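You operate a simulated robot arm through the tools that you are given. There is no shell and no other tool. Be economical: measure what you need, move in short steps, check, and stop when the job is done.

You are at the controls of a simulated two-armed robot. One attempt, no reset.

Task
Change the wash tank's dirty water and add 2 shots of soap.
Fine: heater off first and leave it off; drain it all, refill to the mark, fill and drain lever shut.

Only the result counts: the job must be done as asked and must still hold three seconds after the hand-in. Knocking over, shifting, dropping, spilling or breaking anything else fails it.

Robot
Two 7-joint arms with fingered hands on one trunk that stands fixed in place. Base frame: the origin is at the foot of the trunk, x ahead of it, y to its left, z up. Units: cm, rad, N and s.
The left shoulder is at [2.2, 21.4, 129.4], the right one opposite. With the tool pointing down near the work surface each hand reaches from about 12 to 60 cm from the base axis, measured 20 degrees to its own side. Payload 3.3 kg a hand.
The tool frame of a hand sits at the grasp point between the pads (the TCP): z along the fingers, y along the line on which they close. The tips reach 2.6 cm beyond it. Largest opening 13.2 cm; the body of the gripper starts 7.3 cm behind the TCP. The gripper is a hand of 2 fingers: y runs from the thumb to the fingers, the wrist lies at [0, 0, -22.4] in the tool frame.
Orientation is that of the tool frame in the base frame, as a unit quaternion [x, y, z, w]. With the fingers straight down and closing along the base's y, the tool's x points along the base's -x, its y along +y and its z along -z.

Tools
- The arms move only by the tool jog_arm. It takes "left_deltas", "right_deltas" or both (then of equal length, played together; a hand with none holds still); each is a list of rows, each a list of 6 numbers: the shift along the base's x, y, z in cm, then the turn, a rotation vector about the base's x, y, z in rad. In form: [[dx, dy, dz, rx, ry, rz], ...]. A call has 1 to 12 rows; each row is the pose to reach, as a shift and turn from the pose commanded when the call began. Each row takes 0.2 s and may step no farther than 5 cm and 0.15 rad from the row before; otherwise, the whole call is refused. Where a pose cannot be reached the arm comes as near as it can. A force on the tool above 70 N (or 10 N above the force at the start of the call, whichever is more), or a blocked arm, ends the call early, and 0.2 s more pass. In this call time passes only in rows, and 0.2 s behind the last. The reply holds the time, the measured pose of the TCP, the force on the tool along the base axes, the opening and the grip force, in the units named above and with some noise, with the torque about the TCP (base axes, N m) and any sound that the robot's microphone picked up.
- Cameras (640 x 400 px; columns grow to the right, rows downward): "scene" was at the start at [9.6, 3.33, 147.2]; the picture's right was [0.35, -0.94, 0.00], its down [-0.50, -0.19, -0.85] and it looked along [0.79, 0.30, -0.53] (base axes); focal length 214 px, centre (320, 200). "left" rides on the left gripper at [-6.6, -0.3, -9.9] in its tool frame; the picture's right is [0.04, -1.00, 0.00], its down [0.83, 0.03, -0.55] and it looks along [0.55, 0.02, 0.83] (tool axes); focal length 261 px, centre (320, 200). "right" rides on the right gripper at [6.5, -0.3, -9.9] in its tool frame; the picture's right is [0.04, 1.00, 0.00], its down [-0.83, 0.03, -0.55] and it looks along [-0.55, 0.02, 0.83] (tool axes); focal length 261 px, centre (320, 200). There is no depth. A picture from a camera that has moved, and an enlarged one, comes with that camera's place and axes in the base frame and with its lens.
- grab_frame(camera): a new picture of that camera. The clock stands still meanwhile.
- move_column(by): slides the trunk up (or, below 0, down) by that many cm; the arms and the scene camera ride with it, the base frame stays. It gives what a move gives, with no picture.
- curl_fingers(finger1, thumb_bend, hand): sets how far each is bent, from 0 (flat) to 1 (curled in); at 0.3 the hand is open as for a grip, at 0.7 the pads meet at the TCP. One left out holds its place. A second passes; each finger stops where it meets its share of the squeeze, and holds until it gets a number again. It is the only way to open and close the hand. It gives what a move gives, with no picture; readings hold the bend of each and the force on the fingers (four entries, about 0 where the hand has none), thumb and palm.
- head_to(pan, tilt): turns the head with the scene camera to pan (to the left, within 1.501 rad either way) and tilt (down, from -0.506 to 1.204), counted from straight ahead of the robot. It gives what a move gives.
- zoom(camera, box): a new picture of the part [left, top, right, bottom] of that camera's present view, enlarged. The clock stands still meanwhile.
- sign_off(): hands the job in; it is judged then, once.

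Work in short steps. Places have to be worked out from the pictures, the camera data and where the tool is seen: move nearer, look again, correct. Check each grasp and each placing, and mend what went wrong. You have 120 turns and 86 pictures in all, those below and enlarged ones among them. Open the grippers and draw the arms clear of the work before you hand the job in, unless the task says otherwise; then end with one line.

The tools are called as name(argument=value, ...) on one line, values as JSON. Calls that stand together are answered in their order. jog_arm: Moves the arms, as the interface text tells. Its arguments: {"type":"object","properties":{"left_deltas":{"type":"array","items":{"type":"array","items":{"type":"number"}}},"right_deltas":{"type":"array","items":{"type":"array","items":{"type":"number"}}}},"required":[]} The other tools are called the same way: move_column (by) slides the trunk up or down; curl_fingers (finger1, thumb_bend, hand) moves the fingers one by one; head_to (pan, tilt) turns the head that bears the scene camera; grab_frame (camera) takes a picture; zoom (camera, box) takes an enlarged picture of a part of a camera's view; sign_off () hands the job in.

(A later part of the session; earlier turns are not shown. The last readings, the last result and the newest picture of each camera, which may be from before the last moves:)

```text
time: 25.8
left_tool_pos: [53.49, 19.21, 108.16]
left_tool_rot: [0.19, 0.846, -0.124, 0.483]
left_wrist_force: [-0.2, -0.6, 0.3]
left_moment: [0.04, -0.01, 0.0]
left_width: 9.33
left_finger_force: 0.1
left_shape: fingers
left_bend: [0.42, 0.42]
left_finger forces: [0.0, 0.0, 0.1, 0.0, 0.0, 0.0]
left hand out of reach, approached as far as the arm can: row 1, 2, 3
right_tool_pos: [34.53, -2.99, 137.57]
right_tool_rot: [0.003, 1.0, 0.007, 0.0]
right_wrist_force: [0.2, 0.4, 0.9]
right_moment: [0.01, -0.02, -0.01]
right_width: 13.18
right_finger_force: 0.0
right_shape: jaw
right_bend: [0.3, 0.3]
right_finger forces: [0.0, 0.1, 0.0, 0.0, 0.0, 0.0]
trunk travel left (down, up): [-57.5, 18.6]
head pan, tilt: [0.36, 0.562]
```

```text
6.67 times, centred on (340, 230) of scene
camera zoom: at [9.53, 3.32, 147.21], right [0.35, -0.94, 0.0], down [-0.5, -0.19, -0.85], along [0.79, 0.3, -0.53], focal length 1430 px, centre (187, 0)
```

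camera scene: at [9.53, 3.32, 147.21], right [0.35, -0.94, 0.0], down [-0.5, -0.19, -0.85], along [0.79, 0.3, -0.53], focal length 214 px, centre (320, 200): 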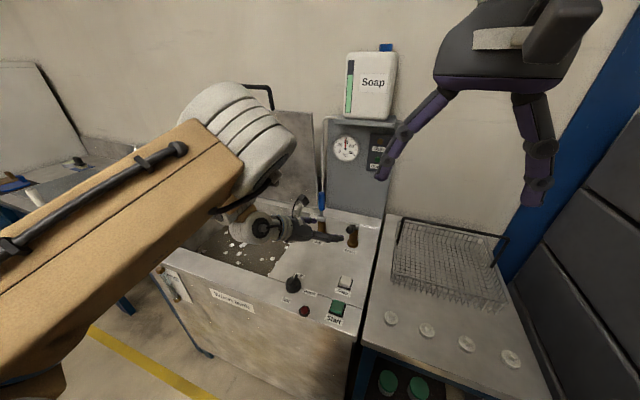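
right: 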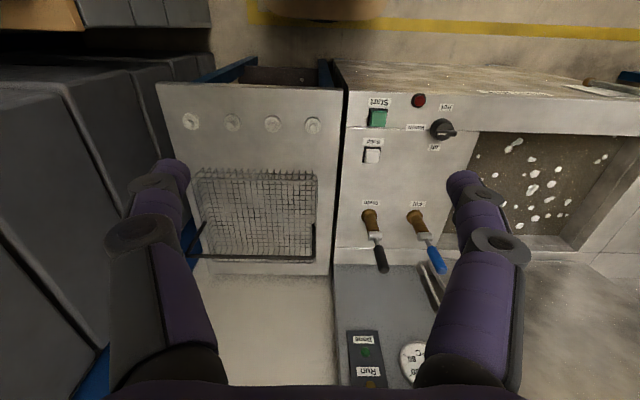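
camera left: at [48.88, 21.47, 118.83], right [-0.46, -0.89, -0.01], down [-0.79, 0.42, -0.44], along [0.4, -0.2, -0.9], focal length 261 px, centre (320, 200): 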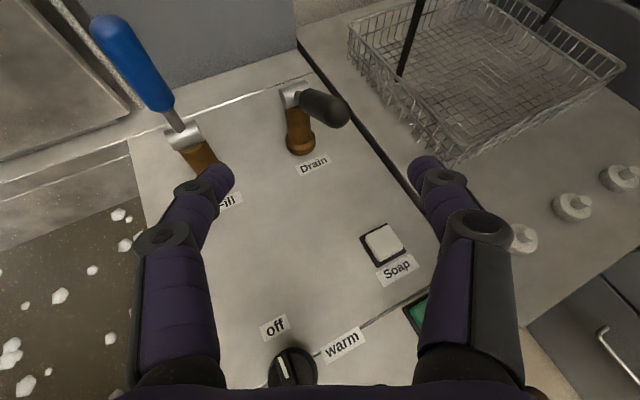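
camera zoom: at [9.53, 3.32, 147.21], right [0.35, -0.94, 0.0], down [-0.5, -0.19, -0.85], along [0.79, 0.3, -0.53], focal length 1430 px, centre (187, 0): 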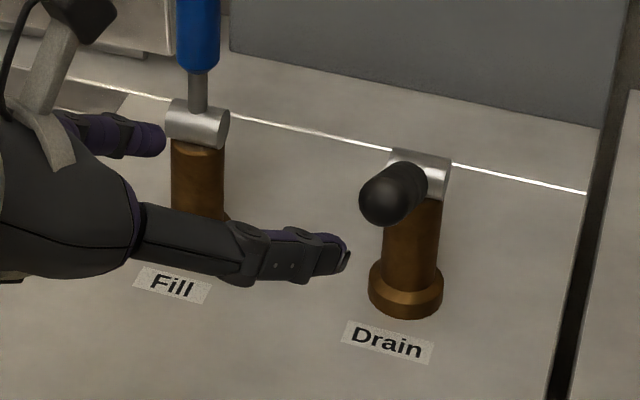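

The sight glass is falling, so it's draining. While it empties I'll bring the open hand forward to straddle the drain handle near its tip, ready to pinch and close it.

jog_arm(left_deltas=[[1.5, -0.8, -2.5, 0, 0, 0], [3.5, -1.8, -5, 0, 0, 0], [5.5, -3.2, -7, 0, 0, 0], [8, -4.7, -8, 0, 0, 0], [10, -5.8, -8.2, 0, 0, 0], [11.6, -6.7, -8.2, 0, 0, 0]])

grab_frame(camera="left")

zoom(camera="scene", box=[150, 230, 310, 330])

```text
time: 27.2
left_tool_pos: [65.86, 12.18, 100.69]
left_tool_rot: [0.204, 0.84, -0.124, 0.487]
left_wrist_force: [-0.2, 0.0, 0.2]
left_moment: [-0.01, 0.01, 0.03]
left_width: 9.32
left_finger_force: 0.0
left_shape: fingers
left_bend: [0.42, 0.42]
left_finger forces: [0.1, 0.1, 0.1, 0.0, 0.0, 0.0]
left hand out of reach, approached as far as the arm can: row 2, 3, 4, 5, 6
right_tool_pos: [34.54, -2.99, 137.47]
right_tool_rot: [0.003, 1.0, 0.007, -0.001]
right_wrist_force: [-0.4, -0.5, 0.6]
right_moment: [0.0, -0.04, -0.02]
right_width: 13.19
right_finger_force: 0.1
right_shape: jaw
right_bend: [0.3, 0.3]
right_finger forces: [0.1, 0.1, 0.0, 0.0, 0.1, 0.0]
trunk travel left (down, up): [-57.5, 18.6]
head pan, tilt: [0.36, 0.562]
```

```text
52 pictures are left
camera left: at [61.1, 14.41, 111.26], right [-0.48, -0.88, -0.03], down [-0.78, 0.44, -0.45], along [0.41, -0.2, -0.89], focal length 261 px, centre (320, 200)
```

left: 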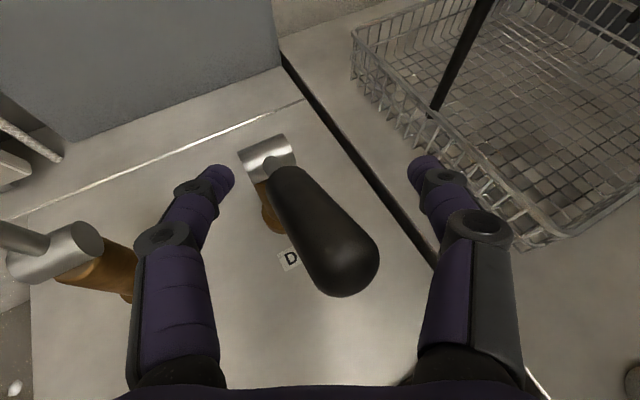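

```text
4.00 times, centred on (230, 280) of scene
camera zoom: at [9.63, 3.3, 147.2], right [0.35, -0.94, 0.0], down [-0.5, -0.19, -0.85], along [0.79, 0.3, -0.53], focal length 858 px, centre (680, -120)
```

zoom: 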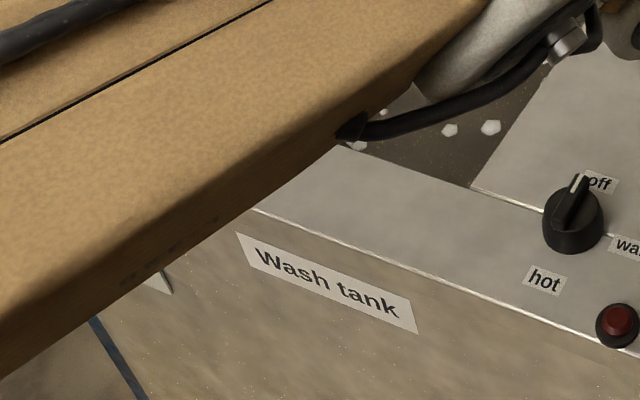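

The forearm blocks the gauge in this pose. I'll wait in place for draining, then look again.

jog_arm(right_deltas=[[0, 0, 0, 0, 0, 0], [0, 0, 0, 0, 0, 0], [0, 0, 0, 0, 0, 0], [0, 0, 0, 0, 0, 0], [0, 0, 0, 0, 0, 0], [0, 0, 0, 0, 0, 0], [0, 0, 0, 0, 0, 0], [0, 0, 0, 0, 0, 0], [0, 0, 0, 0, 0, 0], [0, 0, 0, 0, 0, 0], [0, 0, 0, 0, 0, 0], [0, 0, 0, 0, 0, 0]])

jog_arm(right_deltas=[[0, 0, 0, 0, 0, 0], [0, 0, 0, 0, 0, 0], [0, 0, 0, 0, 0, 0], [0, 0, 0, 0, 0, 0], [0, 0, 0, 0, 0, 0], [0, 0, 0, 0, 0, 0], [0, 0, 0, 0, 0, 0], [0, 0, 0, 0, 0, 0], [0, 0, 0, 0, 0, 0], [0, 0, 0, 0, 0, 0], [0, 0, 0, 0, 0, 0], [0, 0, 0, 0, 0, 0]])

zoom(camera="scene", box=[200, 210, 320, 290])

```text
time: 29.8
left_tool_pos: [65.8, 12.13, 100.49]
left_tool_rot: [0.205, 0.841, -0.125, 0.486]
left_wrist_force: [0.2, 0.0, -0.6]
left_moment: [0.0, -0.01, -0.01]
left_width: 9.32
left_finger_force: 0.1
left_shape: fingers
left_bend: [0.42, 0.42]
left_finger forces: [0.0, 0.0, 0.0, 0.0, 0.0, 0.0]
right_tool_pos: [34.57, -3.02, 137.42]
right_tool_rot: [0.002, 1.0, 0.007, 0.0]
right_wrist_force: [0.0, 0.4, -0.7]
right_moment: [-0.02, -0.02, -0.02]
right_width: 13.16
right_finger_force: 0.1
right_shape: jaw
right_bend: [0.3, 0.3]
right_finger forces: [0.0, 0.0, 0.0, 0.0, 0.0, 0.1]
trunk travel left (down, up): [-57.5, 18.6]
head pan, tilt: [0.36, 0.562]
```

```text
time: 32.4
left_tool_pos: [65.76, 12.25, 100.43]
left_tool_rot: [0.206, 0.841, -0.126, 0.485]
left_wrist_force: [0.0, 1.0, 0.0]
left_moment: [-0.02, 0.03, 0.0]
left_width: 9.36
left_finger_force: 0.0
left_shape: fingers
left_bend: [0.42, 0.42]
left_finger forces: [0.1, 0.1, 0.0, 0.0, 0.0, 0.0]
right_tool_pos: [34.43, -3.02, 137.41]
right_tool_rot: [0.002, 1.0, 0.007, 0.0]
right_wrist_force: [-0.6, -0.4, 0.5]
right_moment: [0.0, -0.03, -0.01]
right_width: 13.18
right_finger_force: 0.1
right_shape: jaw
right_bend: [0.3, 0.3]
right_finger forces: [0.1, 0.0, 0.0, 0.0, 0.0, 0.0]
trunk travel left (down, up): [-57.5, 18.6]
head pan, tilt: [0.36, 0.562]
```

```text
5.00 times, centred on (260, 250) of scene
camera zoom: at [9.6, 3.32, 147.2], right [0.35, -0.94, 0.0], down [-0.5, -0.19, -0.85], along [0.79, 0.3, -0.53], focal length 1072 px, centre (620, -50)
```

zoom: 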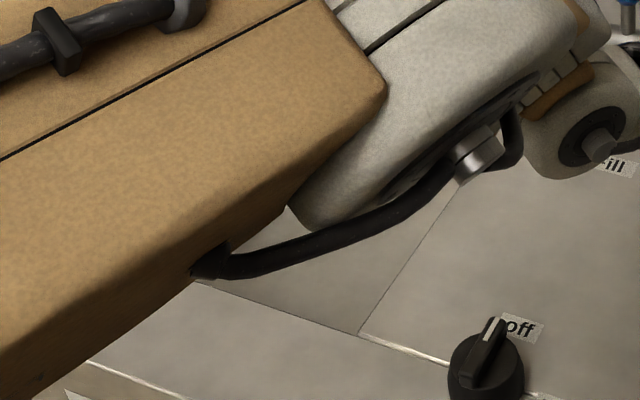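

The water seems to be gone. I'll check the tank with the right wrist camera.

grab_frame(camera="right")

```text
49 pictures are left
camera right: at [27.93, -3.33, 147.38], right [-0.04, 1.0, 0.01], down [0.83, 0.02, 0.55], along [0.55, 0.03, -0.83], focal length 261 px, centre (320, 200)
```

right: 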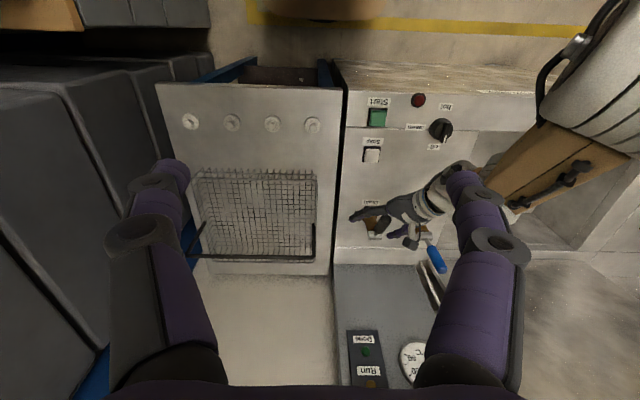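

The tank looks empty. I'll wait slightly longer while lowering about 1 cm, then pinch the drain handle.

jog_arm(left_deltas=[[0, 0.2, -0.5, 0, 0, 0], [0, 0.4, -1, 0, 0, 0], [0, 0.4, -1, 0, 0, 0], [0, 0.4, -1, 0, 0, 0], [0, 0.4, -1, 0, 0, 0], [0, 0.4, -1, 0, 0, 0], [0, 0.4, -1, 0, 0, 0], [0, 0.4, -1, 0, 0, 0], [0, 0.4, -1, 0, 0, 0], [0, 0.4, -1, 0, 0, 0]])

curl_fingers(hand="left", finger1=0.7, thumb_bend=0.7)

grab_frame(camera="left")

```text
time: 34.6
left_tool_pos: [65.65, 12.49, 99.41]
left_tool_rot: [0.204, 0.841, -0.123, 0.485]
left_wrist_force: [0.8, 0.3, -0.4]
left_moment: [0.03, -0.01, 0.02]
left_width: 9.33
left_finger_force: 0.0
left_shape: fingers
left_bend: [0.42, 0.42]
left_finger forces: [0.0, 0.0, 0.0, 0.0, 0.0, 0.0]
right_tool_pos: [34.62, -2.9, 137.61]
right_tool_rot: [0.002, 1.0, 0.008, 0.0]
right_wrist_force: [-0.7, -0.4, 0.1]
right_moment: [0.03, -0.01, -0.01]
right_width: 13.2
right_finger_force: 0.1
right_shape: jaw
right_bend: [0.3, 0.3]
right_finger forces: [0.1, 0.0, 0.1, 0.1, 0.1, 0.0]
trunk travel left (down, up): [-57.5, 18.6]
head pan, tilt: [0.36, 0.562]
```

```text
time: 35.6
left_tool_pos: [65.78, 12.66, 99.44]
left_tool_rot: [0.203, 0.841, -0.122, 0.486]
left_wrist_force: [2.4, 8.8, -4.4]
left_moment: [0.04, 0.09, 0.26]
left_width: 1.85
left_finger_force: 5.1
left_shape: fingers
left_bend: [0.6, 0.7]
left_finger forces: [10.1, 0.0, 0.1, 0.0, 0.0, 0.0]
right_tool_pos: [34.65, -2.79, 137.58]
right_tool_rot: [0.003, 1.0, 0.007, -0.001]
right_wrist_force: [0.5, 0.0, -0.5]
right_moment: [-0.01, 0.05, 0.0]
right_width: 13.16
right_finger_force: 0.1
right_shape: jaw
right_bend: [0.3, 0.3]
right_finger forces: [0.0, 0.0, 0.0, 0.0, 0.0, 0.1]
trunk travel left (down, up): [-57.5, 18.6]
head pan, tilt: [0.36, 0.562]
```

```text
48 pictures are left
camera left: at [61.03, 14.87, 109.98], right [-0.48, -0.88, -0.03], down [-0.78, 0.44, -0.45], along [0.4, -0.19, -0.89], focal length 261 px, centre (320, 200)
```

left: 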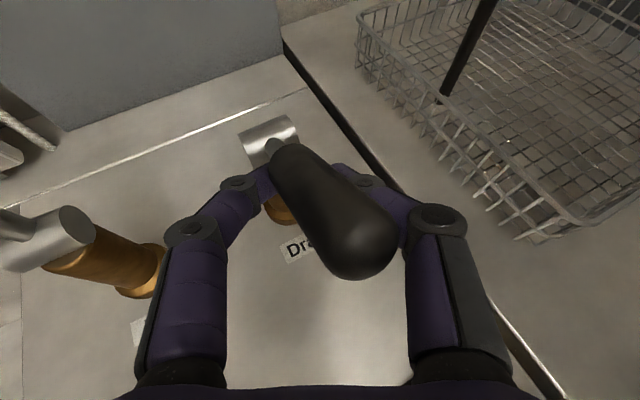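

The fingers are closed under and beside the handle. I'll lift and push it back up toward vertical along the arc.

jog_arm(left_deltas=[[0, 0, 1.3, 0, 0, 0], [0.5, 0, 2.6, 0, 0, 0], [1.2, 0, 3.8, 0, 0, 0], [2.4, 0, 4.6, 0, 0, 0]])

grab_frame(camera="left")

```text
time: 36.6
left_tool_pos: [68.27, 12.38, 104.44]
left_tool_rot: [0.203, 0.839, -0.126, 0.488]
left_wrist_force: [0.1, -0.4, -0.8]
left_moment: [-0.02, 0.0, 0.0]
left_width: 0.09
left_finger_force: 0.6
left_shape: fingers
left_bend: [0.7, 0.7]
left_finger forces: [1.2, 0.0, 0.0, 0.0, 0.1, 0.0]
right_tool_pos: [34.48, -2.99, 137.64]
right_tool_rot: [0.003, 1.0, 0.008, -0.001]
right_wrist_force: [-0.3, 0.0, -0.3]
right_moment: [-0.01, 0.05, -0.01]
right_width: 13.19
right_finger_force: 0.0
right_shape: jaw
right_bend: [0.3, 0.3]
right_finger forces: [0.0, 0.0, 0.1, 0.1, 0.0, 0.1]
trunk travel left (down, up): [-57.5, 18.6]
head pan, tilt: [0.36, 0.562]
```

```text
47 pictures are left
camera left: at [63.42, 14.68, 115.0], right [-0.48, -0.88, -0.02], down [-0.78, 0.44, -0.45], along [0.41, -0.2, -0.89], focal length 261 px, centre (320, 200)
```

left: 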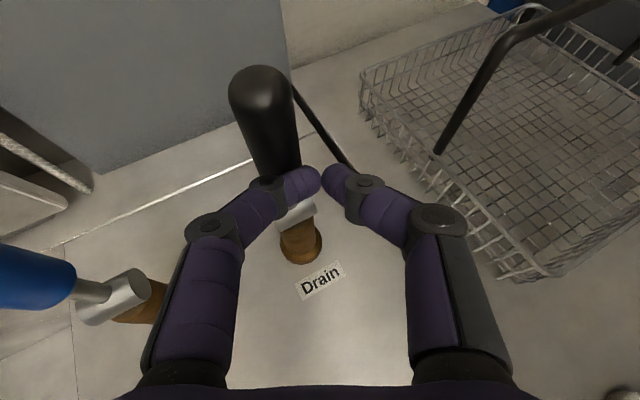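

The drain lever is close to vertical. I'll centre the fingertips on it and press forward gently to make sure it seats.

jog_arm(left_deltas=[[0, 1.2, 0, 0, 0, 0], [0.8, 1.2, 0, 0, 0, 0], [1.6, 1.2, 0, 0, 0, 0], [2.3, 1.2, 0, 0, 0, 0], [2.9, 1.2, 0, 0, 0, 0]])

grab_frame(camera="left")

zoom(camera="scene", box=[300, 170, 400, 260])

```text
time: 37.8
left_tool_pos: [69.91, 12.88, 103.68]
left_tool_rot: [0.209, 0.842, -0.129, 0.48]
left_wrist_force: [-57.5, 16.3, -12.7]
left_moment: [0.07, 0.2, 0.29]
left_width: 0.0
left_finger_force: 34.4
left_shape: fingers
left_bend: [0.76, 0.67]
left_finger forces: [68.7, 0.1, 0.0, 0.0, 0.0, 0.1]
right_tool_pos: [33.7, -2.65, 137.71]
right_tool_rot: [0.003, 1.0, 0.007, 0.003]
right_wrist_force: [0.3, -0.9, 0.2]
right_moment: [0.0, 0.0, -0.01]
right_width: 13.18
right_finger_force: 0.1
right_shape: jaw
right_bend: [0.3, 0.3]
right_finger forces: [0.0, 0.0, 0.0, 0.0, 0.0, 0.0]
trunk travel left (down, up): [-57.5, 18.6]
head pan, tilt: [0.36, 0.562]
```

```text
46 pictures are left
camera left: at [65.22, 15.3, 114.4], right [-0.49, -0.87, -0.02], down [-0.78, 0.45, -0.44], along [0.39, -0.2, -0.9], focal length 261 px, centre (320, 200)
```

left: 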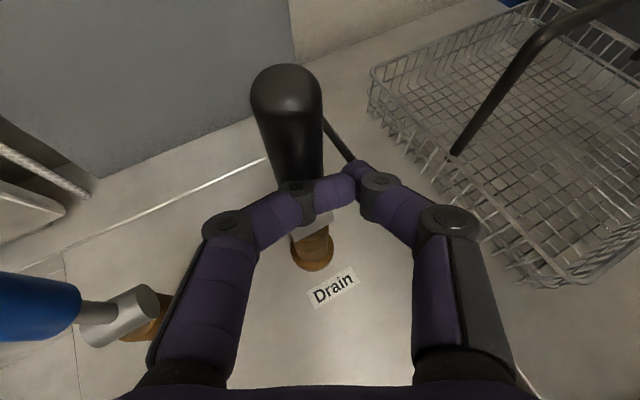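

```text
4.44 times, centred on (350, 215) of scene
camera zoom: at [8.8, 3.64, 147.22], right [0.35, -0.94, 0.0], down [-0.49, -0.19, -0.85], along [0.79, 0.3, -0.53], focal length 953 px, centre (187, 133)
```

zoom: 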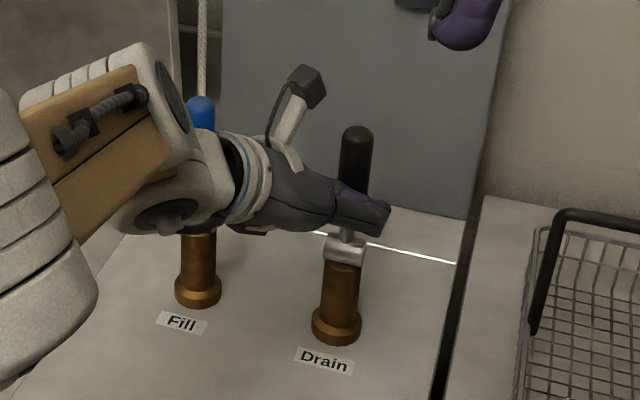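

The lever is hard against its stop, so the drain is shut. I'll back off and check the gauge.

jog_arm(left_deltas=[[-3, 0.5, 0.5, 0, 0, 0], [-7, 2, 1.5, 0, 0, 0], [-11, 4.5, 2.5, 0, 0, 0], [-15, 6.5, 4, 0, 0, 0], [-17.5, 8, 4.5, 0, 0, 0]])

curl_fingers(hand="left", finger1=0.42, thumb_bend=0.42)

zoom(camera="scene", box=[140, 210, 300, 320])

grab_frame(camera="left")

```text
time: 39.0
left_tool_pos: [53.55, 21.72, 109.06]
left_tool_rot: [0.199, 0.839, -0.126, 0.49]
left_wrist_force: [-0.1, -0.8, -0.7]
left_moment: [0.02, 0.01, 0.01]
left_width: 0.18
left_finger_force: 0.0
left_shape: fingers
left_bend: [0.7, 0.7]
left_finger forces: [0.0, 0.0, 0.0, 0.0, 0.1, 0.0]
right_tool_pos: [34.56, -3.01, 137.63]
right_tool_rot: [0.002, 1.0, 0.007, -0.001]
right_wrist_force: [-0.1, 0.3, 0.4]
right_moment: [-0.01, 0.01, 0.0]
right_width: 13.21
right_finger_force: 0.0
right_shape: jaw
right_bend: [0.3, 0.3]
right_finger forces: [0.0, 0.0, 0.1, 0.0, 0.0, 0.0]
trunk travel left (down, up): [-57.5, 18.6]
head pan, tilt: [0.36, 0.562]
```

```text
time: 40.0
left_tool_pos: [53.34, 21.88, 108.43]
left_tool_rot: [0.198, 0.842, -0.123, 0.487]
left_wrist_force: [0.0, 0.4, 0.5]
left_moment: [-0.02, -0.04, -0.02]
left_width: 9.3
left_finger_force: 0.0
left_shape: fingers
left_bend: [0.42, 0.42]
left_finger forces: [0.0, 0.0, 0.1, 0.0, 0.0, 0.0]
right_tool_pos: [34.6, -2.96, 137.41]
right_tool_rot: [0.003, 1.0, 0.007, 0.0]
right_wrist_force: [-0.1, -0.3, -0.5]
right_moment: [0.02, 0.0, 0.0]
right_width: 13.19
right_finger_force: 0.1
right_shape: jaw
right_bend: [0.3, 0.3]
right_finger forces: [0.1, 0.1, 0.0, 0.0, 0.0, 0.0]
trunk travel left (down, up): [-57.5, 18.6]
head pan, tilt: [0.36, 0.562]
```

```text
3.64 times, centred on (220, 265) of scene
camera zoom: at [9.61, 3.32, 147.2], right [0.35, -0.94, 0.0], down [-0.5, -0.19, -0.85], along [0.79, 0.3, -0.53], focal length 780 px, centre (684, -36)
```

zoom: 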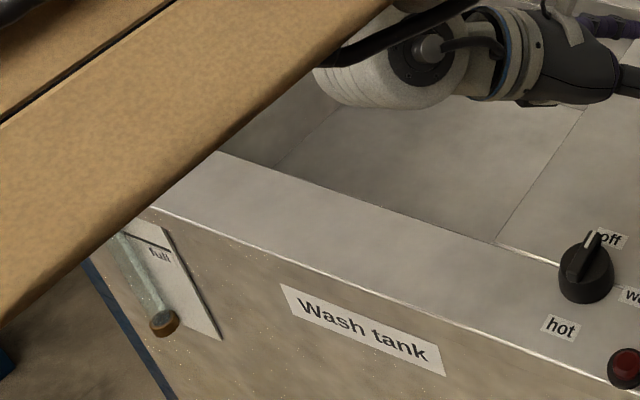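

```text
43 pictures are left
camera left: at [48.68, 24.07, 119.12], right [-0.47, -0.88, -0.02], down [-0.78, 0.43, -0.45], along [0.4, -0.2, -0.89], focal length 261 px, centre (320, 200)
```

left: 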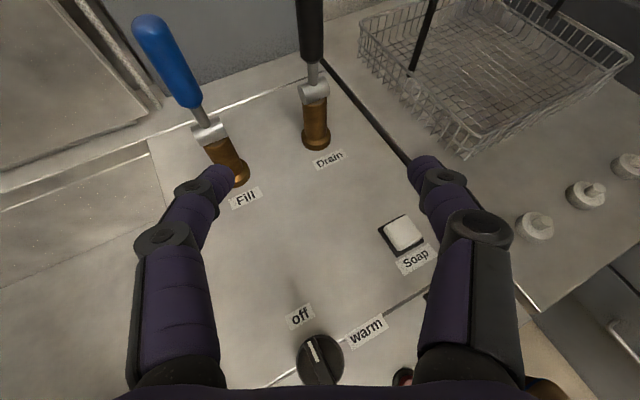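

The tank and gauge are empty and the drain is shut. Next is the fill lever at about (73.8, 26.3). I'll turn the hand straight forward, line up in front of it, and see whether the gauge is visible from there.

jog_arm(left_deltas=[[0.5, 1, 0, 0, 0, 0.12], [1.5, 2, -1, 0, 0, 0.24], [3, 3.2, -2, 0, 0, 0.36], [4.5, 4.2, -3, 0, 0, 0.47], [6, 4.6, -3.8, 0, 0, 0.47]])

grab_frame(camera="left")

grab_frame(camera="scene")

```text
time: 41.2
left_tool_pos: [60.58, 30.28, 105.09]
left_tool_rot: [-0.003, 0.864, -0.01, 0.503]
left_wrist_force: [0.0, 0.3, 0.0]
left_moment: [0.0, 0.01, 0.01]
left_width: 9.33
left_finger_force: 0.0
left_shape: fingers
left_bend: [0.42, 0.42]
left_finger forces: [0.0, 0.0, 0.0, 0.1, 0.1, 0.0]
left hand out of reach, approached as far as the arm can: row 2, 3, 4, 5
right_tool_pos: [34.55, -3.09, 137.49]
right_tool_rot: [0.002, 1.0, 0.006, 0.0]
right_wrist_force: [0.8, 0.6, 0.0]
right_moment: [0.0, 0.01, 0.01]
right_width: 13.21
right_finger_force: 0.1
right_shape: jaw
right_bend: [0.3, 0.3]
right_finger forces: [0.0, 0.0, 0.1, 0.0, 0.1, 0.1]
trunk travel left (down, up): [-57.5, 18.6]
head pan, tilt: [0.36, 0.562]
```

```text
42 pictures are left
camera left: at [55.24, 30.22, 115.67], right [-0.02, -1.0, -0.02], down [-0.89, 0.03, -0.45], along [0.45, 0.0, -0.89], focal length 261 px, centre (320, 200)
```

left: 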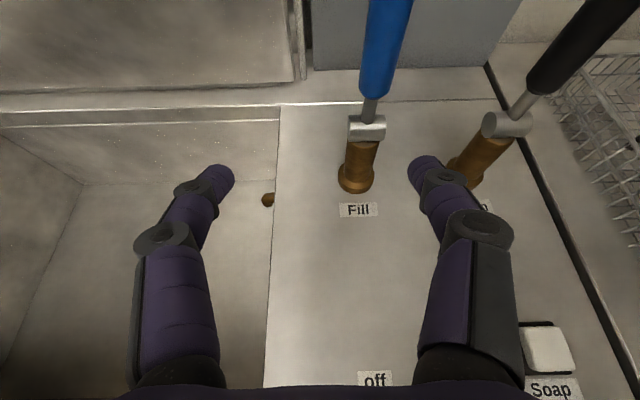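

```text
41 pictures are left
camera scene: at [9.63, 3.3, 147.2], right [0.35, -0.94, 0.0], down [-0.5, -0.19, -0.85], along [0.79, 0.3, -0.53], focal length 214 px, centre (320, 200)
```

scene: 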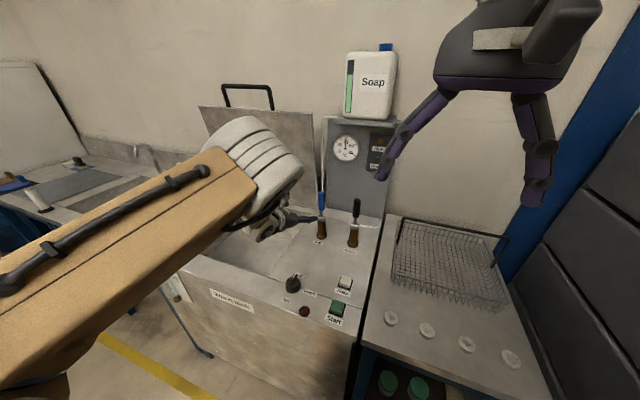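

The left wrist camera can see the tank interior and the fill spout, so I can monitor the water level from there. I'll yaw slightly and advance onto the fill handle.

jog_arm(left_deltas=[[1.5, -0.8, -0.3, 0, 0, -0.12], [3, -1.6, -0.6, 0, 0, -0.24], [6, -2.4, -0.9, 0, 0, -0.24], [9, -3.1, -1.2, 0, 0, -0.24], [11, -3.6, -1.5, 0, 0, -0.24], [12.3, -3.9, -1.6, 0, 0, -0.24]])

grab_frame(camera="left")

grab_frame(camera="scene")

```text
time: 42.6
left_tool_pos: [72.77, 25.12, 103.18]
left_tool_rot: [0.113, 0.858, -0.07, 0.495]
left_wrist_force: [-0.2, 1.0, 0.0]
left_moment: [0.0, 0.01, 0.0]
left_width: 9.34
left_finger_force: 0.1
left_shape: fingers
left_bend: [0.42, 0.42]
left_finger forces: [0.0, 0.1, 0.0, 0.0, 0.0, 0.1]
right_tool_pos: [34.56, -2.99, 137.53]
right_tool_rot: [0.003, 1.0, 0.008, 0.0]
right_wrist_force: [0.0, -0.5, 0.3]
right_moment: [0.01, 0.01, -0.03]
right_width: 13.18
right_finger_force: 0.0
right_shape: jaw
right_bend: [0.3, 0.3]
right_finger forces: [0.0, 0.1, 0.0, 0.0, 0.0, 0.1]
trunk travel left (down, up): [-57.5, 18.6]
head pan, tilt: [0.36, 0.562]
```

```text
40 pictures are left
camera left: at [67.64, 26.09, 113.66], right [-0.28, -0.96, -0.03], down [-0.85, 0.27, -0.45], along [0.43, -0.1, -0.89], focal length 261 px, centre (320, 200)
```

left: 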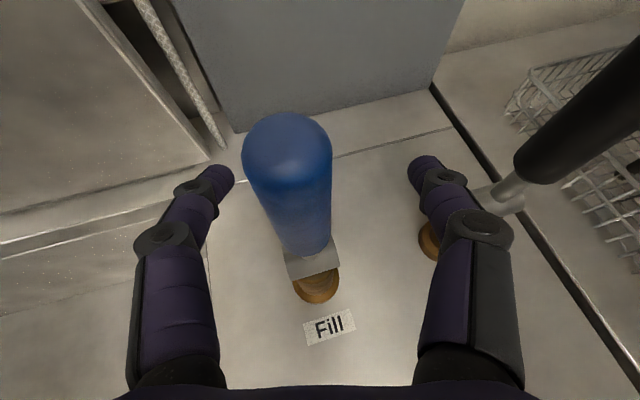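

```text
39 pictures are left
camera scene: at [9.63, 3.34, 147.2], right [0.35, -0.94, 0.0], down [-0.5, -0.19, -0.85], along [0.79, 0.3, -0.53], focal length 214 px, centre (320, 200)
```

scene: 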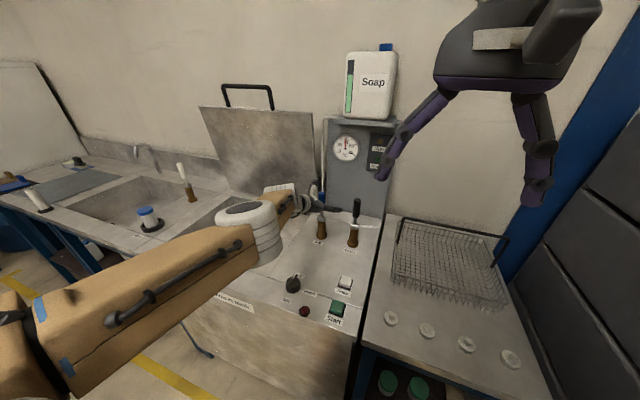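

The fill handle is between the fingers. I'll close and pull it partway, then look for flow.

curl_fingers(hand="left", finger1=0.72, thumb_bend=0.72)

jog_arm(left_deltas=[[-1.4, 0.3, -0.1, 0, 0, 0], [-2.7, 0.5, -0.5, 0, 0, 0], [-4, 0.5, -1.1, 0, 0, 0]])

grab_frame(camera="left")

```text
time: 43.6
left_tool_pos: [72.79, 24.98, 103.13]
left_tool_rot: [0.113, 0.858, -0.07, 0.496]
left_wrist_force: [-0.3, -0.3, 0.6]
left_moment: [0.02, 0.02, -0.02]
left_width: 0.01
left_finger_force: 0.2
left_shape: fingers
left_bend: [0.71, 0.71]
left_finger forces: [0.2, 0.0, 0.0, 0.0, 0.0, 0.1]
right_tool_pos: [34.56, -2.97, 137.39]
right_tool_rot: [0.003, 1.0, 0.008, 0.0]
right_wrist_force: [-0.2, -0.3, -1.2]
right_moment: [-0.01, 0.01, 0.03]
right_width: 13.18
right_finger_force: 0.1
right_shape: jaw
right_bend: [0.3, 0.3]
right_finger forces: [0.0, 0.0, 0.1, 0.0, 0.1, 0.0]
trunk travel left (down, up): [-57.5, 18.6]
head pan, tilt: [0.36, 0.562]
```

```text
time: 44.4
left_tool_pos: [68.78, 26.26, 101.86]
left_tool_rot: [0.11, 0.859, -0.066, 0.495]
left_wrist_force: [-0.1, -5.0, 0.8]
left_moment: [-0.03, -0.02, 0.02]
left_width: 0.11
left_finger_force: 2.8
left_shape: fingers
left_bend: [0.72, 0.68]
left_finger forces: [0.4, 0.1, 0.0, 0.0, 4.9, 0.0]
right_tool_pos: [34.56, -3.0, 137.45]
right_tool_rot: [0.002, 1.0, 0.007, -0.001]
right_wrist_force: [0.2, -0.9, -0.2]
right_moment: [-0.02, 0.0, 0.01]
right_width: 13.2
right_finger_force: 0.1
right_shape: jaw
right_bend: [0.3, 0.3]
right_finger forces: [0.0, 0.1, 0.0, 0.0, 0.0, 0.1]
trunk travel left (down, up): [-57.5, 18.6]
head pan, tilt: [0.36, 0.562]
```

```text
38 pictures are left
camera left: at [63.62, 27.2, 112.47], right [-0.27, -0.96, -0.03], down [-0.86, 0.26, -0.44], along [0.43, -0.1, -0.9], focal length 261 px, centre (320, 200)
```

left: 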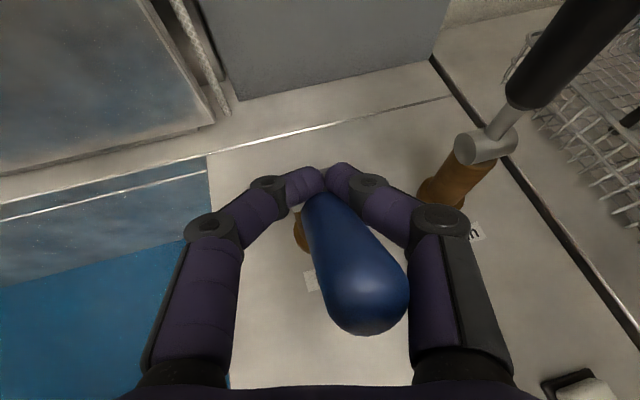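

Clean water is flowing. From the waterline, the floor is at z≈67 and the level is just above it, while the old dirty level was about z 80. I'll hold about 1 s and measure the fill rate.

jog_arm(right_deltas=[[0, 0, 0, 0, 0, 0], [0, 0, 0, 0, 0, 0], [0, 0, 0, 0, 0, 0], [0, 0, 0, 0, 0, 0], [0, 0, 0, 0, 0, 0]])

grab_frame(camera="left")

```text
time: 45.6
left_tool_pos: [68.76, 26.08, 102.0]
left_tool_rot: [0.11, 0.858, -0.068, 0.497]
left_wrist_force: [-0.4, -1.3, 0.2]
left_moment: [0.0, 0.02, -0.01]
left_width: 0.01
left_finger_force: 0.5
left_shape: fingers
left_bend: [0.72, 0.71]
left_finger forces: [0.0, 0.0, 0.0, 0.0, 0.7, 0.0]
right_tool_pos: [34.63, -2.93, 137.57]
right_tool_rot: [0.002, 1.0, 0.008, 0.0]
right_wrist_force: [-0.3, 0.3, -0.6]
right_moment: [0.03, -0.01, 0.03]
right_width: 13.16
right_finger_force: 0.1
right_shape: jaw
right_bend: [0.3, 0.3]
right_finger forces: [0.0, 0.0, 0.0, 0.0, 0.0, 0.0]
trunk travel left (down, up): [-57.5, 18.6]
head pan, tilt: [0.36, 0.562]
```

```text
37 pictures are left
camera left: at [63.66, 27.18, 112.73], right [-0.27, -0.96, -0.03], down [-0.86, 0.26, -0.45], along [0.44, -0.1, -0.89], focal length 261 px, centre (320, 200)
```

left: 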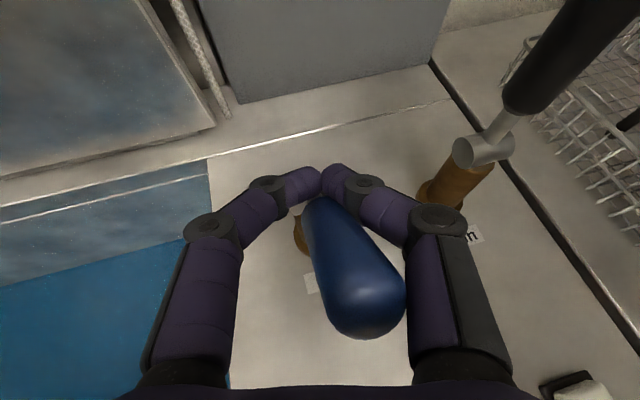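

The level is rising slowly. I'll wait longer and remeasure.

jog_arm(right_deltas=[[0, 0, 0, 0, 0, 0], [0, 0, 0, 0, 0, 0], [0, 0, 0, 0, 0, 0], [0, 0, 0, 0, 0, 0], [0, 0, 0, 0, 0, 0], [0, 0, 0, 0, 0, 0], [0, 0, 0, 0, 0, 0], [0, 0, 0, 0, 0, 0], [0, 0, 0, 0, 0, 0], [0, 0, 0, 0, 0, 0], [0, 0, 0, 0, 0, 0], [0, 0, 0, 0, 0, 0]])

zoom(camera="left", box=[0, 140, 240, 340])

```text
time: 48.2
left_tool_pos: [68.75, 26.21, 102.12]
left_tool_rot: [0.109, 0.859, -0.066, 0.496]
left_wrist_force: [-0.2, -1.8, 0.0]
left_moment: [0.01, -0.03, 0.04]
left_width: 0.0
left_finger_force: 0.7
left_shape: fingers
left_bend: [0.72, 0.71]
left_finger forces: [0.0, 0.0, 0.1, 0.0, 1.1, 0.0]
right_tool_pos: [34.59, -2.95, 137.52]
right_tool_rot: [0.003, 1.0, 0.008, 0.0]
right_wrist_force: [-0.2, 0.6, 1.3]
right_moment: [0.02, -0.01, 0.03]
right_width: 13.19
right_finger_force: 0.1
right_shape: jaw
right_bend: [0.3, 0.3]
right_finger forces: [0.0, 0.0, 0.0, 0.0, 0.1, 0.0]
trunk travel left (down, up): [-57.5, 18.6]
head pan, tilt: [0.36, 0.562]
```

```text
2.00 times, centred on (120, 240) of left
camera zoom: at [63.63, 27.18, 112.63], right [-0.27, -0.96, -0.03], down [-0.86, 0.26, -0.45], along [0.44, -0.1, -0.89], focal length 521 px, centre (720, 120)
```

zoom: 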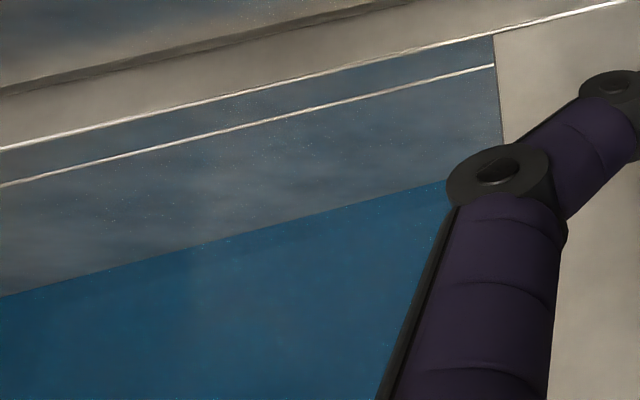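

The level is about z 71 and rising about 1 cm/s; the old level was about z 80. I'll wait another 4.8 s and recheck.

jog_arm(right_deltas=[[0, 0, 0, 0, 0, 0], [0, 0, 0, 0, 0, 0], [0, 0, 0, 0, 0, 0], [0, 0, 0, 0, 0, 0], [0, 0, 0, 0, 0, 0], [0, 0, 0, 0, 0, 0], [0, 0, 0, 0, 0, 0], [0, 0, 0, 0, 0, 0], [0, 0, 0, 0, 0, 0], [0, 0, 0, 0, 0, 0], [0, 0, 0, 0, 0, 0]])

jog_arm(right_deltas=[[0, 0, 0, 0, 0, 0], [0, 0, 0, 0, 0, 0], [0, 0, 0, 0, 0, 0], [0, 0, 0, 0, 0, 0], [0, 0, 0, 0, 0, 0], [0, 0, 0, 0, 0, 0], [0, 0, 0, 0, 0, 0], [0, 0, 0, 0, 0, 0], [0, 0, 0, 0, 0, 0], [0, 0, 0, 0, 0, 0]])

zoom(camera="left", box=[0, 140, 240, 340])

```text
time: 50.6
left_tool_pos: [68.81, 26.17, 102.03]
left_tool_rot: [0.109, 0.859, -0.066, 0.496]
left_wrist_force: [0.8, -1.5, 0.1]
left_moment: [0.0, -0.02, 0.03]
left_width: 0.0
left_finger_force: 0.6
left_shape: fingers
left_bend: [0.72, 0.71]
left_finger forces: [0.0, 0.1, 0.1, 0.1, 1.0, 0.0]
right_tool_pos: [34.49, -2.96, 137.56]
right_tool_rot: [0.003, 1.0, 0.007, -0.001]
right_wrist_force: [0.8, -0.7, 0.5]
right_moment: [0.01, 0.02, 0.0]
right_width: 13.19
right_finger_force: 0.1
right_shape: jaw
right_bend: [0.3, 0.3]
right_finger forces: [0.0, 0.0, 0.0, 0.1, 0.0, 0.0]
trunk travel left (down, up): [-57.5, 18.6]
head pan, tilt: [0.36, 0.562]
```

```text
time: 52.8
left_tool_pos: [68.76, 26.11, 102.04]
left_tool_rot: [0.11, 0.859, -0.067, 0.496]
left_wrist_force: [-1.5, -1.2, 0.2]
left_moment: [0.0, -0.03, 0.01]
left_width: 0.0
left_finger_force: 0.6
left_shape: fingers
left_bend: [0.72, 0.71]
left_finger forces: [0.1, 0.1, 0.0, 0.1, 1.1, 0.0]
right_tool_pos: [34.48, -3.01, 137.68]
right_tool_rot: [0.003, 1.0, 0.007, 0.0]
right_wrist_force: [0.5, -0.2, -0.2]
right_moment: [-0.02, 0.0, 0.0]
right_width: 13.22
right_finger_force: 0.1
right_shape: jaw
right_bend: [0.3, 0.3]
right_finger forces: [0.0, 0.0, 0.0, 0.0, 0.1, 0.1]
trunk travel left (down, up): [-57.5, 18.6]
head pan, tilt: [0.36, 0.562]
```

```text
2.00 times, centred on (120, 240) of left
camera zoom: at [63.63, 27.18, 112.63], right [-0.27, -0.96, -0.03], down [-0.86, 0.26, -0.45], along [0.44, -0.1, -0.89], focal length 521 px, centre (720, 120)
```

zoom: 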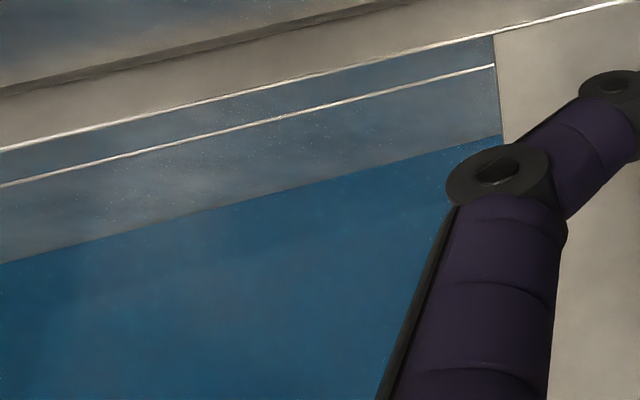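

The level is about z 76.5 at roughly 1.2 cm/s. Closing takes about 2 s, so I'll start now: lift the closed fingers off, swing them under the handle, and push it up to its stop.

jog_arm(left_deltas=[[-1.5, 0.2, 4.5, 0, 0, 0], [-5.5, 0.4, 5.5, 0, 0, 0], [-9.2, 0.6, 2.8, 0, 0, 0], [-9.5, 0.6, -2, 0, 0, 0], [-7.5, 0.6, -6.3, 0, 0, 0], [-4.5, 0.6, -6, 0, 0, 0], [-3.2, 0.6, -2.8, 0, 0, 0], [-2.7, 0.6, 0, 0, 0, 0], [-2, 0.6, 1.3, 0, 0, 0], [-0.6, 0.6, 2.4, 0, 0, 0], [0.3, 0.6, 2.2, 0, 0, 0], [1.1, 0.6, 1.8, 0, 0, 0]])

grab_frame(camera="left")

```text
time: 55.4
left_tool_pos: [69.39, 26.49, 103.93]
left_tool_rot: [0.111, 0.858, -0.07, 0.496]
left_wrist_force: [-35.9, 9.8, 3.9]
left_moment: [0.03, 0.08, -0.02]
left_width: 0.0
left_finger_force: 21.8
left_shape: fingers
left_bend: [0.77, 0.69]
left_finger forces: [43.7, 0.0, 0.0, 0.1, 0.0, 0.1]
right_tool_pos: [33.82, -2.69, 137.64]
right_tool_rot: [0.004, 1.0, 0.006, 0.003]
right_wrist_force: [-0.8, -0.1, -0.3]
right_moment: [-0.02, 0.0, 0.01]
right_width: 13.19
right_finger_force: 0.1
right_shape: jaw
right_bend: [0.3, 0.3]
right_finger forces: [0.1, 0.1, 0.0, 0.0, 0.0, 0.0]
trunk travel left (down, up): [-57.5, 18.6]
head pan, tilt: [0.36, 0.562]
```

```text
34 pictures are left
camera left: at [64.09, 27.55, 114.48], right [-0.28, -0.96, -0.03], down [-0.86, 0.26, -0.45], along [0.44, -0.1, -0.89], focal length 261 px, centre (320, 200)
```

left: 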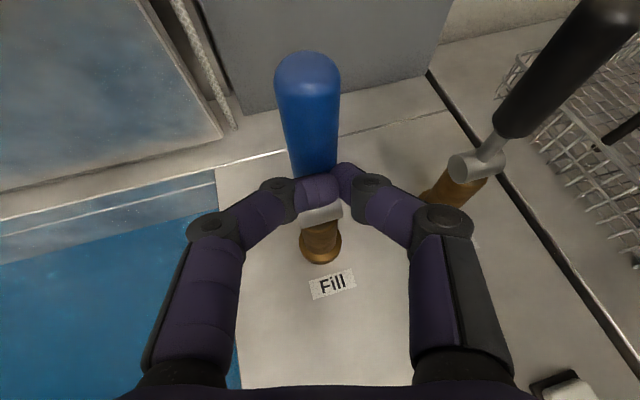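

The fill lever is up against its stop. I'll back off to the pose where the gauge is visible and read it.

jog_arm(left_deltas=[[-3, 0, 0.5, 0, 0, 0], [-7, -1, 1.5, 0, 0, -0.1], [-11, -3, 2.5, 0, 0, -0.22], [-14, -5.5, 3.5, 0, 0, -0.22], [-16, -8, 4.5, 0, 0, -0.22]])

zoom(camera="scene", box=[140, 230, 280, 320])

```text
time: 56.6
left_tool_pos: [53.8, 19.7, 107.7]
left_tool_rot: [0.188, 0.847, -0.121, 0.482]
left_wrist_force: [-1.1, 0.2, -0.6]
left_moment: [-0.01, 0.01, 0.02]
left_width: 0.0
left_finger_force: 0.0
left_shape: fingers
left_bend: [0.72, 0.7]
left_finger forces: [0.1, 0.0, 0.0, 0.0, 0.0, 0.0]
right_tool_pos: [34.5, -3.04, 137.37]
right_tool_rot: [0.002, 1.0, 0.006, 0.0]
right_wrist_force: [0.1, -0.2, 0.5]
right_moment: [-0.02, 0.01, 0.0]
right_width: 13.19
right_finger_force: 0.0
right_shape: jaw
right_bend: [0.3, 0.3]
right_finger forces: [0.0, 0.0, 0.0, 0.1, 0.0, 0.1]
trunk travel left (down, up): [-57.5, 18.6]
head pan, tilt: [0.36, 0.562]
```

```text
4.44 times, centred on (210, 275) of scene
camera zoom: at [9.6, 3.28, 147.2], right [0.35, -0.94, 0.0], down [-0.5, -0.19, -0.85], along [0.79, 0.3, -0.53], focal length 953 px, centre (809, -133)
```

zoom: 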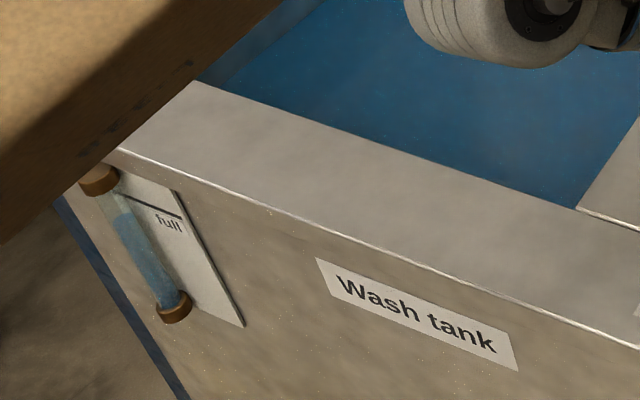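

zoom(camera="scene", box=[150, 258, 210, 308])

```text
8.00 times, centred on (180, 283) of scene
camera zoom: at [9.6, 3.28, 147.2], right [0.35, -0.94, 0.0], down [-0.5, -0.19, -0.85], along [0.79, 0.3, -0.53], focal length 1716 px, centre (1440, -464)
```

zoom: 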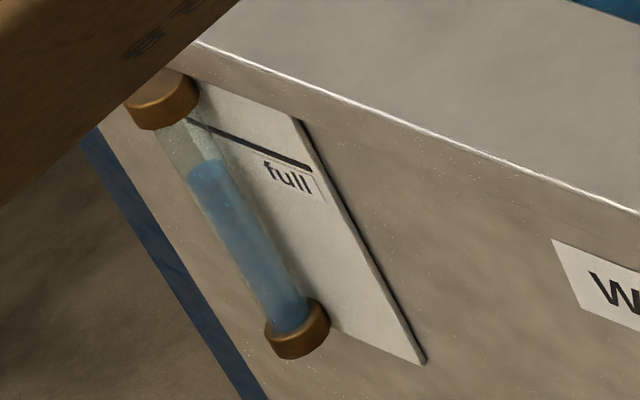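

The meniscus is near the "full" line, but from this angle the gap between the glass and the plate behind it makes the reading uncertain. I'll bring the left wrist camera round in front of the gauge for a flatter view.

jog_arm(left_deltas=[[-2, 1, 1, 0, 0, 0.13], [-5, 3, 2, 0, 0, 0.26], [-8, 6, 2, 0, 0, 0.39], [-11, 9, 2, 0, 0, 0.52], [-14, 12, 2, 0, 0, 0.65], [-17, 15, 2, 0, 0, 0.78], [-20, 18, 1, 0, 0, 0.91], [-22, 21, 0, 0, 0, 1.04], [-24, 24, -1, 0, 0, 1.17], [-25, 27, -2, 0, 0, 1.3], [-26, 29, -3, 0, 0, 1.43], [-26, 30, -4, 0, 0, 1.5]])

grab_frame(camera="left")

```text
time: 59.2
left_tool_pos: [28.09, 54.83, 103.07]
left_tool_rot: [-0.425, 0.753, 0.248, 0.437]
left_wrist_force: [-0.2, 0.1, 1.0]
left_moment: [0.0, 0.01, -0.02]
left_width: 0.02
left_finger_force: 0.0
left_shape: fingers
left_bend: [0.72, 0.7]
left_finger forces: [0.1, 0.1, 0.0, 0.0, 0.0, 0.0]
left hand out of reach, approached as far as the arm can: row 1, 2, 3, 4, 5, 6, 7, 8, 9, 10, 11, 12
right_tool_pos: [34.53, -2.95, 137.53]
right_tool_rot: [0.003, 1.0, 0.007, 0.0]
right_wrist_force: [0.0, 0.8, -0.6]
right_moment: [0.02, 0.0, 0.01]
right_width: 13.19
right_finger_force: 0.0
right_shape: jaw
right_bend: [0.3, 0.3]
right_finger forces: [0.0, 0.1, 0.0, 0.1, 0.0, 0.0]
trunk travel left (down, up): [-57.5, 18.6]
head pan, tilt: [0.36, 0.562]
```

```text
31 pictures are left
camera left: at [25.49, 49.91, 113.65], right [0.85, -0.53, -0.04], down [-0.49, -0.75, -0.45], along [0.21, 0.4, -0.89], focal length 261 px, centre (320, 200)
```

left: 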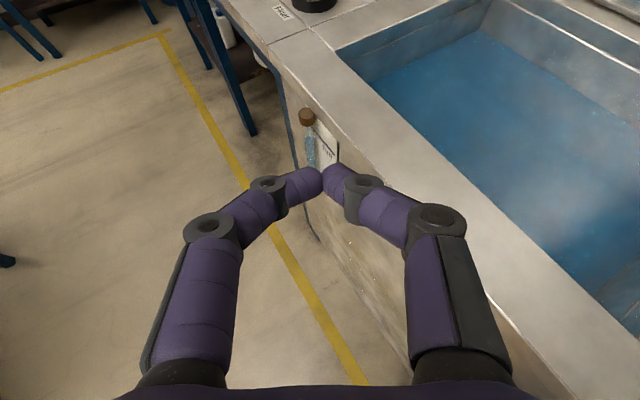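

The gauge is visible near the centre of the wrist view. I'll open the fingers so they don't block it, then lower and pitch the hand up for a flatter view.

curl_fingers(hand="left", finger1=0.35, thumb_bend=0.35)

jog_arm(left_deltas=[[-1, -1, -2, 0.124, -0.065, 0], [-2, -2, -4, 0.248, -0.13, 0], [-3, -3, -6, 0.372, -0.196, 0], [-4, -4, -8, 0.496, -0.261, 0], [-4, -5, -10, 0.62, -0.326, 0], [-4, -5, -12, 0.62, -0.326, 0]])

grab_frame(camera="left")

```text
time: 60.2
left_tool_pos: [28.21, 54.38, 102.96]
left_tool_rot: [-0.427, 0.752, 0.243, 0.439]
left_wrist_force: [-0.4, 0.1, -0.3]
left_moment: [0.02, -0.04, 0.06]
left_width: 11.65
left_finger_force: 0.1
left_shape: fingers
left_bend: [0.35, 0.35]
left_finger forces: [0.0, 0.1, 0.1, 0.1, 0.0, 0.1]
right_tool_pos: [34.57, -2.95, 137.61]
right_tool_rot: [0.002, 1.0, 0.007, 0.0]
right_wrist_force: [-0.1, 0.7, -0.5]
right_moment: [0.0, 0.05, -0.03]
right_width: 13.19
right_finger_force: 0.1
right_shape: jaw
right_bend: [0.3, 0.3]
right_finger forces: [0.1, 0.0, 0.1, 0.1, 0.0, 0.0]
trunk travel left (down, up): [-57.5, 18.6]
head pan, tilt: [0.36, 0.562]
```

```text
time: 61.4
left_tool_pos: [23.91, 57.78, 96.69]
left_tool_rot: [-0.292, 0.523, 0.443, 0.667]
left_wrist_force: [-0.2, 0.1, -0.1]
left_moment: [0.0, -0.04, 0.0]
left_width: 11.71
left_finger_force: 0.1
left_shape: fingers
left_bend: [0.35, 0.35]
left_finger forces: [0.0, 0.0, 0.0, 0.0, 0.0, 0.1]
left hand out of reach, approached as far as the arm can: row 1, 2, 3, 4, 5, 6
right_tool_pos: [34.43, -2.92, 137.65]
right_tool_rot: [0.004, 1.0, 0.008, -0.001]
right_wrist_force: [0.4, 0.8, 0.2]
right_moment: [0.01, 0.02, -0.01]
right_width: 13.21
right_finger_force: 0.1
right_shape: jaw
right_bend: [0.3, 0.3]
right_finger forces: [0.0, 0.0, 0.0, 0.1, 0.0, 0.0]
trunk travel left (down, up): [-57.5, 18.6]
head pan, tilt: [0.36, 0.562]
stopped in row 6 (left hand): the arm was blocked; the commanded pose is now the measured one
```

```text
30 pictures are left
camera left: at [19.45, 47.25, 100.04], right [0.9, -0.42, -0.11], down [-0.22, -0.22, -0.95], along [0.38, 0.88, -0.29], focal length 261 px, centre (320, 200)
```

left: 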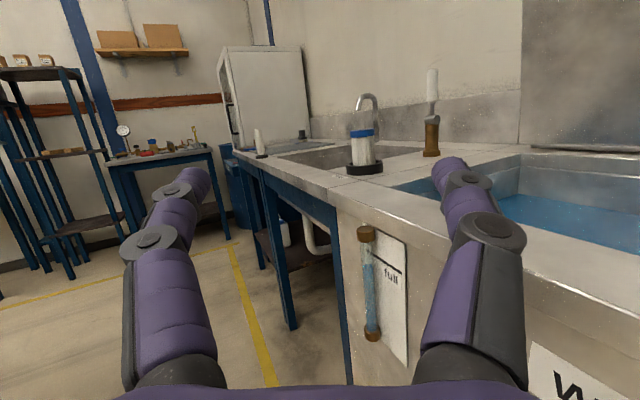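

Excellent view. I'll zoom on the gauge.

zoom(camera="left", box=[340, 215, 430, 355])

```text
2.86 times, centred on (385, 285) of left
camera zoom: at [19.45, 47.25, 100.04], right [0.9, -0.42, -0.11], down [-0.22, -0.22, -0.95], along [0.38, 0.88, -0.29], focal length 745 px, centre (134, -43)
```

zoom: 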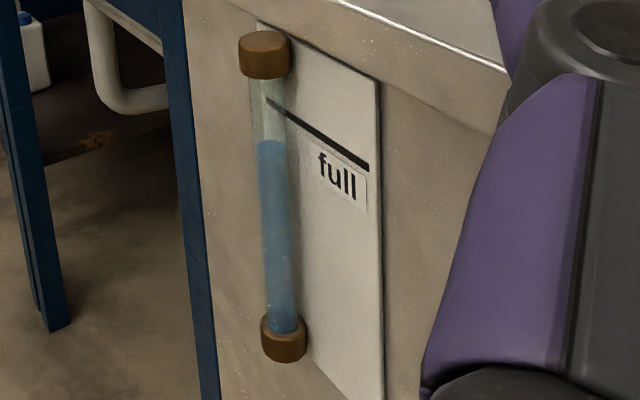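

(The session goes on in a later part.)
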